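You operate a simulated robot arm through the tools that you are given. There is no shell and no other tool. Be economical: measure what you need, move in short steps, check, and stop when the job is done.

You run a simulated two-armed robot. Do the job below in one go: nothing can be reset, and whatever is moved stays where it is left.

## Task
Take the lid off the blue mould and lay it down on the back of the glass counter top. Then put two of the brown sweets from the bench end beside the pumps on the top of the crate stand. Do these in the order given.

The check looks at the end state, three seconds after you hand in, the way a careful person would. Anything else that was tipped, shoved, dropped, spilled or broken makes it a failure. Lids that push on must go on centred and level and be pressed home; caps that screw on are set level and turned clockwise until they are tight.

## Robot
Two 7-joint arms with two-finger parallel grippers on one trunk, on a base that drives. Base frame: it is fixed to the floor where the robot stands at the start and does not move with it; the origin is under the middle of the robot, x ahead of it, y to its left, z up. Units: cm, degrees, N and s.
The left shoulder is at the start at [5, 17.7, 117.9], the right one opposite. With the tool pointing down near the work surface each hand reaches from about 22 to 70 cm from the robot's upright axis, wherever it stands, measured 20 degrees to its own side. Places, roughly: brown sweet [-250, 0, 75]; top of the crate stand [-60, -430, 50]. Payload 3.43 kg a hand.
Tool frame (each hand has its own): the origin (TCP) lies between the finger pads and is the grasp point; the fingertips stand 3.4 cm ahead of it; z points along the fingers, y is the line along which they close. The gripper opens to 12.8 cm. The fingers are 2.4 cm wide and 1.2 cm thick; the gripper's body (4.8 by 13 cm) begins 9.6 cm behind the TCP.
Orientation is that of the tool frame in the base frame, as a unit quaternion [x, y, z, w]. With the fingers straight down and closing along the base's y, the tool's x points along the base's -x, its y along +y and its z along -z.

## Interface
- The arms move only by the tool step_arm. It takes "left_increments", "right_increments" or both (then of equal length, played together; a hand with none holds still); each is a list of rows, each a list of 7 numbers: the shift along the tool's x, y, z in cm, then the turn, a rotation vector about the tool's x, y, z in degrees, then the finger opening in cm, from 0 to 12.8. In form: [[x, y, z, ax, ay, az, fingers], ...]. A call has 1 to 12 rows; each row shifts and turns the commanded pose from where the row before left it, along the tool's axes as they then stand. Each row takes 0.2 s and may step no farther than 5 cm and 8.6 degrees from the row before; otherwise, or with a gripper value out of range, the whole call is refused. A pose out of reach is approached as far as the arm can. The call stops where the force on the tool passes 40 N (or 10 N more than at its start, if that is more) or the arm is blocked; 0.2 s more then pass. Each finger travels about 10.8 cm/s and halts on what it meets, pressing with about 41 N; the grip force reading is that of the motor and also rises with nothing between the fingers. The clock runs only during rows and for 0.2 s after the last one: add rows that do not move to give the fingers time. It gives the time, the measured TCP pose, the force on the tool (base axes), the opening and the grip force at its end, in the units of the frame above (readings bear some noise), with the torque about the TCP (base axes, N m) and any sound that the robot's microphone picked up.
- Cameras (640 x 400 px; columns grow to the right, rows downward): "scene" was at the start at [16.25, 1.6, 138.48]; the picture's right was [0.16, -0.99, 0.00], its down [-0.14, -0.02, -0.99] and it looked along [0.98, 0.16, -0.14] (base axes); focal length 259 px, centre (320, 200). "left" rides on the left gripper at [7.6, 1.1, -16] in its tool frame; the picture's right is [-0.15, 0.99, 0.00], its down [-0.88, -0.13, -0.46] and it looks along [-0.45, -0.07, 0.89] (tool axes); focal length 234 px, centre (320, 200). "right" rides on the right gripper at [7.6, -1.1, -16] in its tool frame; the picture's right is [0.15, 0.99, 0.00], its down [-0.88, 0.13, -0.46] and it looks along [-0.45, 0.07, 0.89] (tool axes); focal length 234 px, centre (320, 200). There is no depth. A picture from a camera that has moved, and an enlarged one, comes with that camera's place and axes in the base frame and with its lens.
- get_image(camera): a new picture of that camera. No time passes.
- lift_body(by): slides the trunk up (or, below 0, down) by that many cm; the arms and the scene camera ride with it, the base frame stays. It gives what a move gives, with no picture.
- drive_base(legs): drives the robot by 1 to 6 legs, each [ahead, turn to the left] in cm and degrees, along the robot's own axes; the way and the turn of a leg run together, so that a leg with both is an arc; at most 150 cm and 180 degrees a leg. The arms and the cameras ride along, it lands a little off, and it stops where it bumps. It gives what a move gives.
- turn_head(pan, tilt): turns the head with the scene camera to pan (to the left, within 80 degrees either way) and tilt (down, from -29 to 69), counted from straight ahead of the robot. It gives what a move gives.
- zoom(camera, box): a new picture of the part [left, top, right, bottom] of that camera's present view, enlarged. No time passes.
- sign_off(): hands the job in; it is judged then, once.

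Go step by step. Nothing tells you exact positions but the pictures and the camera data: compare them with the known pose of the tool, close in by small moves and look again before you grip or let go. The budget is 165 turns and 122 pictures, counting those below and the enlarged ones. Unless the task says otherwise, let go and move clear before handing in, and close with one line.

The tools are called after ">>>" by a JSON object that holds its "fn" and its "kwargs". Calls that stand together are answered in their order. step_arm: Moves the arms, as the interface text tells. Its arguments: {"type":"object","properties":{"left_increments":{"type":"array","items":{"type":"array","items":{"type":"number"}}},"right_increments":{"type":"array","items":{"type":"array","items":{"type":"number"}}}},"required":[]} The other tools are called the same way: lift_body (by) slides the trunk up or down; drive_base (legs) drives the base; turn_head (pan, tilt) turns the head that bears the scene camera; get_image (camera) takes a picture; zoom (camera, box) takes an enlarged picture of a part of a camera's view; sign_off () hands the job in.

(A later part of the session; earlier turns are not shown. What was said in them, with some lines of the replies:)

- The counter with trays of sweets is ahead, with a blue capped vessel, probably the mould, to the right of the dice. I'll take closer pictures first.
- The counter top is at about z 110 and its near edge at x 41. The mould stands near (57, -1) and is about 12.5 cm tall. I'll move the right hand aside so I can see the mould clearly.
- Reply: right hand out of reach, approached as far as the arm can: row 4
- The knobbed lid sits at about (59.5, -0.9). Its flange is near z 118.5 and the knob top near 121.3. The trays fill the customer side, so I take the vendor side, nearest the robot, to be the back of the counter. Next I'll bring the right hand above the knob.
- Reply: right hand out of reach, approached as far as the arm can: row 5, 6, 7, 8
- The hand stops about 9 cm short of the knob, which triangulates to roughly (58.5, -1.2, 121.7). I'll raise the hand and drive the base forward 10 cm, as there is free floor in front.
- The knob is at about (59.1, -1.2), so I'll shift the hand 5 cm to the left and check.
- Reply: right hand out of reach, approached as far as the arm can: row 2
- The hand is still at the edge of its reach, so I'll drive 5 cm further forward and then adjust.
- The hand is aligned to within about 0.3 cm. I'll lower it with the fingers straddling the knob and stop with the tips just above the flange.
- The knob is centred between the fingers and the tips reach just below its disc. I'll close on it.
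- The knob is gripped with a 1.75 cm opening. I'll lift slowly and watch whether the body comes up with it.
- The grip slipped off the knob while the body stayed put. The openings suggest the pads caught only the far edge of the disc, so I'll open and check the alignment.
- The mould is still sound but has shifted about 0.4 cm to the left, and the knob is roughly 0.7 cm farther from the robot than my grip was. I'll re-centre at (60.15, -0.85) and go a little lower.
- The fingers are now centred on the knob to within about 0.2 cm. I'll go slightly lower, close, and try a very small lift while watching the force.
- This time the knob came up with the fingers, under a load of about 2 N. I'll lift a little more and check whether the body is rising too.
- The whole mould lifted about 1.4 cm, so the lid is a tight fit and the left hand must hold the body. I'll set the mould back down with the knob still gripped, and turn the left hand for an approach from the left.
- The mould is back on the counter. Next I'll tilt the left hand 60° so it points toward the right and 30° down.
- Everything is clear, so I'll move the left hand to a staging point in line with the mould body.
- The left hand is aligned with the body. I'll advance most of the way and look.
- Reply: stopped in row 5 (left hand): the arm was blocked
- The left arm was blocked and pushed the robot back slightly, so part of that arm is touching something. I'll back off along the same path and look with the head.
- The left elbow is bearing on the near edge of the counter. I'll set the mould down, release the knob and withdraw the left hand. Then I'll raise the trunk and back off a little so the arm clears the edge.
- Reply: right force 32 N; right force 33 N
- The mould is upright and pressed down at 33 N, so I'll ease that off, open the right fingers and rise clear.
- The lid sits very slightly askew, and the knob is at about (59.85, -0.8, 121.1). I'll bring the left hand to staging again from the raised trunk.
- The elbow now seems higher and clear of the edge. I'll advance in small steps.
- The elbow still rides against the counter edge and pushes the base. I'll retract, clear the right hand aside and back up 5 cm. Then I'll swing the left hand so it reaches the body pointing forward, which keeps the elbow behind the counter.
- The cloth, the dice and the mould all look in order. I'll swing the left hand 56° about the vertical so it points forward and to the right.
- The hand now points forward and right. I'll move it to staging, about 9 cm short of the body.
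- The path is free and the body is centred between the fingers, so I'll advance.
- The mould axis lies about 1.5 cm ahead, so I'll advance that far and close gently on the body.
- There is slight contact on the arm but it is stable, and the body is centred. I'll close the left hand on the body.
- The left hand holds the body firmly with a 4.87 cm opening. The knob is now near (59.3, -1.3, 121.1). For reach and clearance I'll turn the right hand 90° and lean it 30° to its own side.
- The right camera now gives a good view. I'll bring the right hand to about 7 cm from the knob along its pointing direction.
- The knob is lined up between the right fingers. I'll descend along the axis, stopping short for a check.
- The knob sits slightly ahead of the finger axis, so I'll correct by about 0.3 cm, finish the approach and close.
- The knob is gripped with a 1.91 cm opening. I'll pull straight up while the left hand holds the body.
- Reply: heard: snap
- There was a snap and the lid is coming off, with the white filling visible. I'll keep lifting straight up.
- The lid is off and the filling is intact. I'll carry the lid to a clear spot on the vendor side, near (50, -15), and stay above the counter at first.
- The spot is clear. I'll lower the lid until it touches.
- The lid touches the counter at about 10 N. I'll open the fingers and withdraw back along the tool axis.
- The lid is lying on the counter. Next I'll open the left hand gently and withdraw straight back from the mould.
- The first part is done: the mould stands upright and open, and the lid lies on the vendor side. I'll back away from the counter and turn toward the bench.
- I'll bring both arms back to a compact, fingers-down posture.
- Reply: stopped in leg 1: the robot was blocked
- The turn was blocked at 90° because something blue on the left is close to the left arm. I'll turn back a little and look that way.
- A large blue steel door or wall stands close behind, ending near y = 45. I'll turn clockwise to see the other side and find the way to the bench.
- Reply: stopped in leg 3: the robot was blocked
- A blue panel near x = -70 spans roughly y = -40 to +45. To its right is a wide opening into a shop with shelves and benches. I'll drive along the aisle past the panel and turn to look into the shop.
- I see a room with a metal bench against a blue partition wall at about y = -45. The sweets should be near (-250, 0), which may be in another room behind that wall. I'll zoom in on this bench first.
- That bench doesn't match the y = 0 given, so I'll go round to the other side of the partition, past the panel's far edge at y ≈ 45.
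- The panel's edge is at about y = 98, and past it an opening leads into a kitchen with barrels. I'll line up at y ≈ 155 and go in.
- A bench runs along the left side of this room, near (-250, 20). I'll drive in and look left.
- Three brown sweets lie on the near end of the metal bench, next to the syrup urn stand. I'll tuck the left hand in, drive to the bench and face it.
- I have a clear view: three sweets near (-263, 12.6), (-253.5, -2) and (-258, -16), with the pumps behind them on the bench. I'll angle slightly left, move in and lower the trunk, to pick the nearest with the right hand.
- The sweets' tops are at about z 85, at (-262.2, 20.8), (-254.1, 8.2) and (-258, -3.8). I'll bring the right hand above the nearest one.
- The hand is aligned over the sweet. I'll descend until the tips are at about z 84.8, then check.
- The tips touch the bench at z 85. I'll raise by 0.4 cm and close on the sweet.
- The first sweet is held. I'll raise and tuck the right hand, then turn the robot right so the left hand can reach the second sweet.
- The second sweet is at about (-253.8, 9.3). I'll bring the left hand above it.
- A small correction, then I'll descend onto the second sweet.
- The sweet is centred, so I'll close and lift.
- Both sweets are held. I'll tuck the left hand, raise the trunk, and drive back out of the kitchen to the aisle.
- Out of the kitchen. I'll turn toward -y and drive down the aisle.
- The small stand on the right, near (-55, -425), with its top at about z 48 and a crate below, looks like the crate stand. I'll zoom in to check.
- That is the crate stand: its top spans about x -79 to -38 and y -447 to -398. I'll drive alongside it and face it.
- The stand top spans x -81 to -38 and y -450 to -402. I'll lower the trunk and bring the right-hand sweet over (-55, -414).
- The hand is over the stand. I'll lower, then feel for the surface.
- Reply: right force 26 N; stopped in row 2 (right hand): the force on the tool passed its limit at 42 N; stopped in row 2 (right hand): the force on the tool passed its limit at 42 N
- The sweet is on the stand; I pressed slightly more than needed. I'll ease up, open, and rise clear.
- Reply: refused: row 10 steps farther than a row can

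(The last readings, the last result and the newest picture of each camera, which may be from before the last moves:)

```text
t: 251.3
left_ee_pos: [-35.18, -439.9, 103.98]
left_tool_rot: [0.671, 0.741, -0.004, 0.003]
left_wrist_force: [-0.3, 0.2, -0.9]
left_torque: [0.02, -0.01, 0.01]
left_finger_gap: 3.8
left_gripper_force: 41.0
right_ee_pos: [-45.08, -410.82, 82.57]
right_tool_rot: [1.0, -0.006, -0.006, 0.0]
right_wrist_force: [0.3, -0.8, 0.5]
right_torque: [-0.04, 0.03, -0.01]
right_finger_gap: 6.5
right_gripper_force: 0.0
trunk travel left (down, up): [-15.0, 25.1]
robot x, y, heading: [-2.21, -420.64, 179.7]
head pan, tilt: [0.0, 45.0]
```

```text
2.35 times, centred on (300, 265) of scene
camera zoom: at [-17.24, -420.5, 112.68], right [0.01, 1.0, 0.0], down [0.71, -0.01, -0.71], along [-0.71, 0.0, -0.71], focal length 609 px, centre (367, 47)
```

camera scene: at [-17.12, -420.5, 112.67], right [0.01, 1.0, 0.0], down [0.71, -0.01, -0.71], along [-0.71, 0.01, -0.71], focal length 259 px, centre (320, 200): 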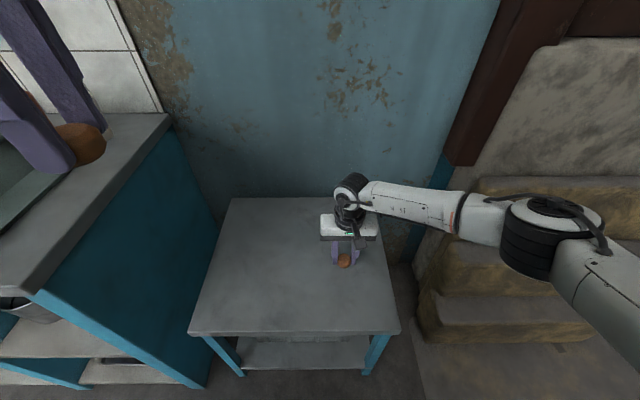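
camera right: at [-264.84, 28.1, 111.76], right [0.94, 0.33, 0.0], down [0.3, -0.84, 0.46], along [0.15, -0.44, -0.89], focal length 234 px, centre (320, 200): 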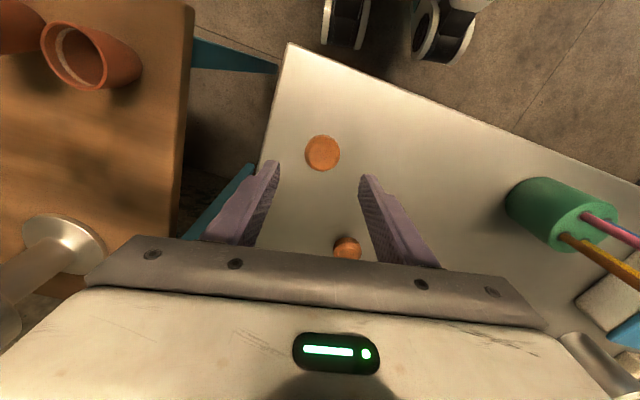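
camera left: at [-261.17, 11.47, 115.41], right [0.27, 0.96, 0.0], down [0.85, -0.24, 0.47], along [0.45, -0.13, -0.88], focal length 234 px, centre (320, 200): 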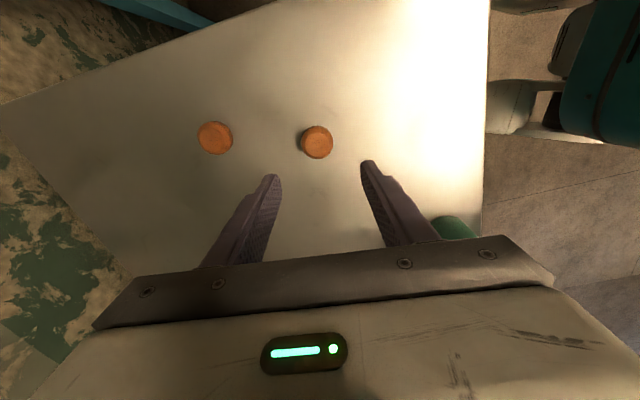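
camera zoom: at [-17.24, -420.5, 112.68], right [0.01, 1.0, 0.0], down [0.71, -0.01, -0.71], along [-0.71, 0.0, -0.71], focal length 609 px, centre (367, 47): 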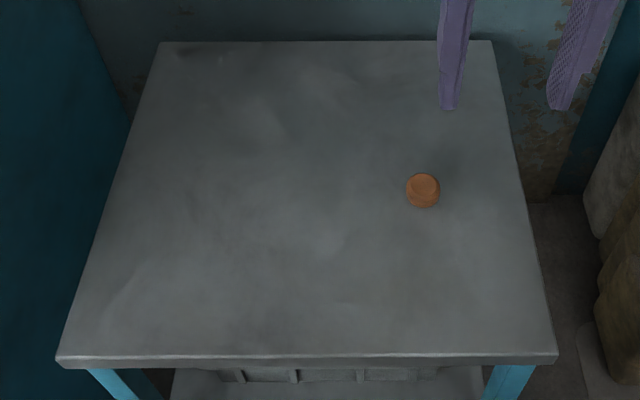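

The first sweet is in place. I'll move the right hand out of the way and bring the left-hand sweet over (-55, -431).

>>> {"fn": "step_arm", "kwargs": {"left_increments": [[1.8, -3.13, 0, 0, 0, 0, 3.3], [1.8, -3.13, 0, 0, 0, 0, 3.3], [1.8, -3.13, 0, 0, 0, 0, 3.3], [1.8, -3.13, 0, 0, 0, 0, 3.3], [1.8, -3.13, 0, 0, 0, 0, 3.3], [1.8, -3.13, 0, 0, 0, 0, 3.3], [0, 0, 5, 0, 0, 0, 3.3], [0, 0, 5, 0, 0, 0, 3.3], [0, 0, 5, 0, 0, 0, 3.3], [0, 0, 5, 0, 0, 0, 3.3], [0, 0, 5, 0, 0, 0, 3.3], [0, 0, 5, 0, 0, 0, 3.3]], "right_increments": [[3, -2, -2, 0, 0, 0, 6.5], [3, -2, -2, 0, 0, 0, 6.5], [3, -2, -2, 0, 0, 0, 6.5], [0, 0, -2, 0, 0, 0, 6.5], [0, 0, 0, 0, 0, 0, 6.5], [0, 0, 0, 0, 0, 0, 6.5], [0, 0, 0, 0, 0, 0, 6.5], [0, 0, 0, 0, 0, 0, 6.5], [0, 0, 0, 0, 0, 0, 6.5], [0, 0, 0, 0, 0, 0, 6.5], [0, 0, 0, 0, 0, 0, 6.5], [0, 0, 0, 0, 0, 0, 6.5]]}}

>>> {"fn": "get_image", "kwargs": {"camera": "scene"}}

```text
t: 253.9
left_ee_pos: [-55.07, -431.39, 73.92]
left_tool_rot: [0.67, 0.742, -0.004, 0.004]
left_wrist_force: [0.0, 0.2, 0.2]
left_torque: [-0.02, 0.01, -0.01]
left_finger_gap: 3.81
left_gripper_force: 40.7
right_ee_pos: [-36.18, -404.9, 90.43]
right_tool_rot: [1.0, -0.007, -0.004, 0.0]
right_wrist_force: [0.0, -0.2, -0.1]
right_torque: [0.02, 0.0, 0.04]
right_finger_gap: 6.51
right_gripper_force: 0.1
trunk travel left (down, up): [-15.0, 25.1]
robot x, y, heading: [-2.43, -420.46, 179.7]
head pan, tilt: [0.0, 45.0]
```

```text
16 pictures are left
camera scene: at [-17.26, -420.51, 112.68], right [0.01, 1.0, 0.0], down [0.71, 0.0, -0.71], along [-0.71, 0.0, -0.71], focal length 259 px, centre (320, 200)
```

scene: 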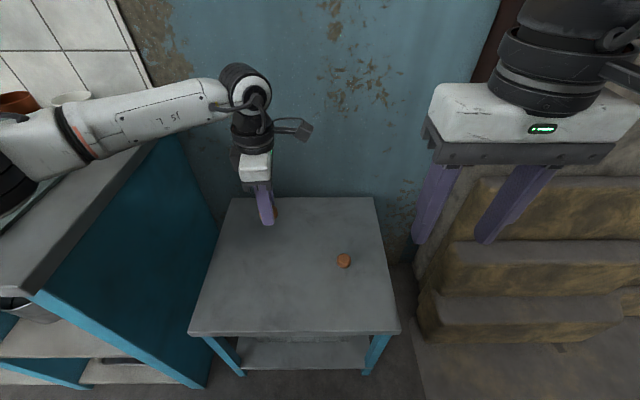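

The second sweet is over the stand, but the left elbow would come near the sink counter (edge y ≈ -459, top z ≈ 80) if I lowered from here. I'll raise the trunk 7 cm so the arm straightens, then lower the hand.

>>> {"fn": "lift_body", "kwargs": {"by": 7}}

>>> {"fn": "step_arm", "kwargs": {"left_increments": [[2, 0, 4, 0, 0, 0, 3.3], [0, 0, 4, 0, 0, 0, 3.3], [0, 0, 4, 0, 0, 0, 3.3], [0, 0, 3, 0, 0, 0, 3.3], [0, 0, 0, 0, 0, 0, 3.3]]}}

>>> {"fn": "get_image", "kwargs": {"camera": "scene"}}

```text
t: 255.0
left_ee_pos: [-55.04, -431.28, 80.99]
left_tool_rot: [0.671, 0.741, -0.004, 0.002]
left_wrist_force: [-0.1, -0.3, -0.4]
left_torque: [0.03, 0.02, 0.0]
left_finger_gap: 3.8
left_gripper_force: 40.6
right_ee_pos: [-36.16, -404.94, 97.49]
right_tool_rot: [1.0, -0.006, -0.005, 0.0]
right_wrist_force: [-0.2, -0.5, -1.1]
right_torque: [0.0, 0.01, 0.0]
right_finger_gap: 6.5
right_gripper_force: 0.1
trunk travel left (down, up): [-22.0, 18.1]
robot x, y, heading: [-2.28, -420.84, 179.6]
head pan, tilt: [0.0, 45.0]
```

```text
t: 256.2
left_ee_pos: [-55.22, -429.52, 65.86]
left_tool_rot: [0.671, 0.742, -0.004, 0.004]
left_wrist_force: [0.3, -0.2, -0.8]
left_torque: [0.03, 0.0, -0.02]
left_finger_gap: 3.77
left_gripper_force: 41.5
right_ee_pos: [-36.07, -405.03, 97.44]
right_tool_rot: [1.0, -0.006, -0.004, 0.0]
right_wrist_force: [0.6, -0.5, 0.1]
right_torque: [0.01, -0.01, 0.0]
right_finger_gap: 6.48
right_gripper_force: 0.1
trunk travel left (down, up): [-22.0, 18.1]
robot x, y, heading: [-2.55, -420.76, 180.0]
head pan, tilt: [0.0, 45.0]
```

```text
15 pictures are left
camera scene: at [-17.25, -420.5, 119.68], right [0.01, 1.0, 0.0], down [0.71, 0.0, -0.71], along [-0.71, 0.0, -0.71], focal length 259 px, centre (320, 200)
```

scene: 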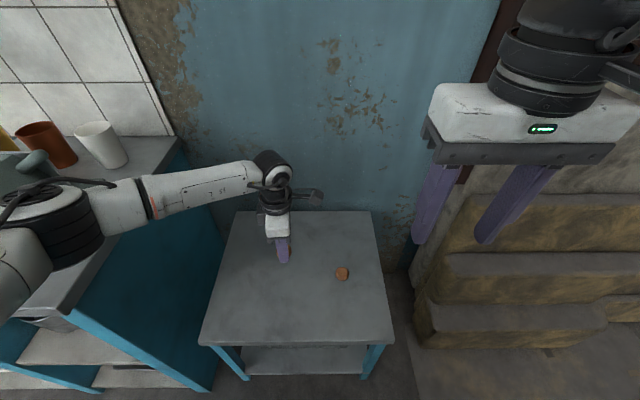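

The elbow stays well above the sink counter. I'll continue lowering.

>>> {"fn": "step_arm", "kwargs": {"left_increments": [[0, 0, 3, 0, 0, 0, 3.3], [0, 0, 3, 0, 0, 0, 3.3], [0, 0, 2.5, 0, 0, 0, 3.3], [0, 0, 1.5, 0, 0, 0, 3.3], [0, 0, 0, 0, 0, 0, 3.3]]}}

>>> {"fn": "get_image", "kwargs": {"camera": "scene"}}

```text
t: 257.4
left_ee_pos: [-55.2, -429.6, 55.83]
left_tool_rot: [0.671, 0.741, -0.004, 0.003]
left_wrist_force: [0.2, 0.4, 0.1]
left_torque: [0.03, -0.01, 0.01]
left_finger_gap: 3.77
left_gripper_force: 41.2
right_ee_pos: [-36.15, -404.89, 97.44]
right_tool_rot: [1.0, -0.007, -0.004, 0.0]
right_wrist_force: [0.1, 0.6, 0.7]
right_torque: [-0.01, 0.03, 0.02]
right_finger_gap: 6.48
right_gripper_force: 0.1
trunk travel left (down, up): [-22.0, 18.1]
robot x, y, heading: [-1.97, -420.42, 179.8]
head pan, tilt: [0.0, 45.0]
```

```text
14 pictures are left
camera scene: at [-17.25, -420.5, 119.68], right [0.01, 1.0, 0.0], down [0.71, 0.0, -0.71], along [-0.71, 0.0, -0.71], focal length 259 px, centre (320, 200)
```

scene: 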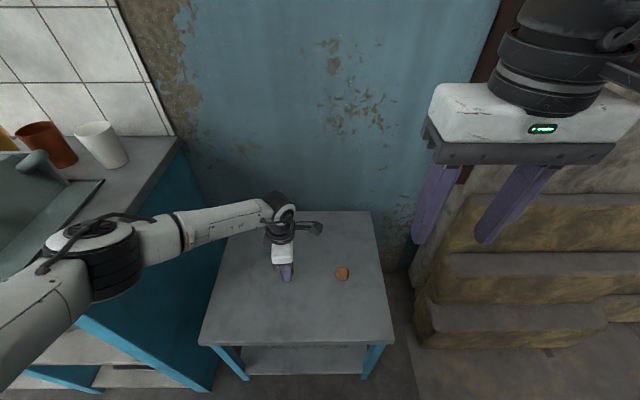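

All clear. I'll ease down to contact, expected near TCP z 53.7.

>>> {"fn": "step_arm", "kwargs": {"left_increments": [[0, 0, 0.8, 0, 0, 0, 3.3], [0, 0, 0.8, 0, 0, 0, 3.3], [0, 0, 0, 0, 0, 0, 3.3]]}}

>>> {"fn": "step_arm", "kwargs": {"left_increments": [[0, 0, 0.3, 0, 0, 0, 3.3], [0, 0, 0, 0, 0, 0, 3.3]]}}

>>> {"fn": "step_arm", "kwargs": {"left_increments": [[0, 0, 0.2, 0, 0, 0, 3.3], [0, 0, 0, 0, 0, 0, 3.3]]}}

```text
t: 258.2
left_ee_pos: [-55.2, -429.73, 54.25]
left_tool_rot: [0.671, 0.742, -0.003, 0.003]
left_wrist_force: [-0.2, -0.4, 0.0]
left_torque: [0.0, 0.02, -0.01]
left_finger_gap: 3.77
left_gripper_force: 40.7
right_ee_pos: [-36.05, -404.94, 97.46]
right_tool_rot: [1.0, -0.007, -0.005, 0.0]
right_wrist_force: [-0.2, -0.1, 1.0]
right_torque: [0.0, 0.02, -0.01]
right_finger_gap: 6.5
right_gripper_force: 0.0
trunk travel left (down, up): [-22.0, 18.1]
robot x, y, heading: [-1.87, -420.7, 179.7]
head pan, tilt: [0.0, 45.0]
```

```text
t: 258.8
left_ee_pos: [-55.27, -429.66, 54.03]
left_tool_rot: [0.671, 0.741, -0.004, 0.003]
left_wrist_force: [0.1, 0.4, -0.8]
left_torque: [0.0, -0.02, -0.02]
left_finger_gap: 3.78
left_gripper_force: 40.9
right_ee_pos: [-36.11, -404.87, 97.58]
right_tool_rot: [1.0, -0.006, -0.004, 0.001]
right_wrist_force: [-0.3, -0.5, 0.1]
right_torque: [-0.02, -0.01, 0.0]
right_finger_gap: 6.5
right_gripper_force: 0.0
trunk travel left (down, up): [-22.0, 18.1]
robot x, y, heading: [-2.36, -420.81, 179.8]
head pan, tilt: [0.0, 45.0]
```

```text
t: 259.4
left_ee_pos: [-55.22, -429.67, 53.78]
left_tool_rot: [0.671, 0.741, -0.005, 0.004]
left_wrist_force: [1.5, 0.1, 2.8]
left_torque: [-0.04, -0.06, 0.0]
left_finger_gap: 3.78
left_gripper_force: 41.2
right_ee_pos: [-36.09, -404.89, 97.41]
right_tool_rot: [1.0, -0.007, -0.005, 0.001]
right_wrist_force: [-0.4, -0.4, 0.3]
right_torque: [0.0, -0.04, 0.01]
right_finger_gap: 6.52
right_gripper_force: 0.0
trunk travel left (down, up): [-22.0, 18.1]
robot x, y, heading: [-2.01, -420.92, 179.6]
head pan, tilt: [0.0, 45.0]
```

The sweet touches the stand at about 3 N. I'll open gently and rise clear.

>>> {"fn": "step_arm", "kwargs": {"left_increments": [[0, 0, 0, 0, 0, 0, 4.2], [0, 0, 0, 0, 0, 0, 5.5], [0, 0, -0.3, 0, 0, 0, 6.5], [0, 0, -3, 0, 0, 0, 6.5], [0, 0, -5, 0, 0, 0, 6.5], [0, 0, -5, 0, 0, 0, 6.5], [0, 0, -5, 0, 0, 0, 6.5], [0, 0, -5, 0, 0, 0, 6.5], [0, 0, -5, 0, 0, 0, 6.5], [0, 0, -5, 0, 0, 0, 6.5], [0, 0, -5, 0, 0, 0, 6.5], [0, 0, 0, 0, 0, 0, 6.5]]}}

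>>> {"fn": "get_image", "kwargs": {"camera": "scene"}}

```text
t: 262.0
left_ee_pos: [-55.27, -428.97, 92.12]
left_tool_rot: [0.671, 0.742, -0.004, 0.004]
left_wrist_force: [0.0, 0.4, -0.2]
left_torque: [0.0, 0.0, 0.01]
left_finger_gap: 6.5
left_gripper_force: 0.0
right_ee_pos: [-36.06, -404.94, 97.48]
right_tool_rot: [1.0, -0.006, -0.005, 0.0]
right_wrist_force: [0.1, 1.3, -0.2]
right_torque: [0.01, 0.0, 0.02]
right_finger_gap: 6.5
right_gripper_force: 0.1
trunk travel left (down, up): [-22.0, 18.1]
robot x, y, heading: [-2.05, -420.57, 179.5]
head pan, tilt: [0.0, 45.0]
```

```text
13 pictures are left
camera scene: at [-17.25, -420.51, 119.68], right [0.01, 1.0, 0.0], down [0.71, 0.0, -0.71], along [-0.71, 0.0, -0.71], focal length 259 px, centre (320, 200)
```

scene: 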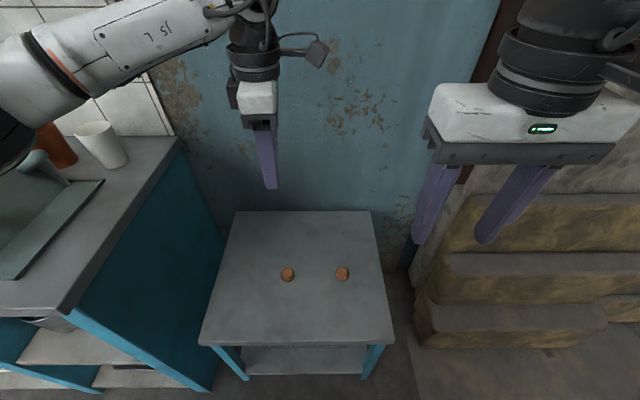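

Both sweets sit on the stand, the hands are clear, and the lid lies on the vendor side of the counter. I'm handing in.

>>> {"fn": "sign_off", "kwargs": {}}

```text
The job is handed in.
```

I took the lid off the blue mould and laid it on the vendor side of the glass counter, which I took to be its back. Then I put two brown sweets on top of the crate stand. My first try at the lid moved the mould a few millimetres, and my arms bumped the counter edge and the blue wall, but I saw nothing else disturbed.
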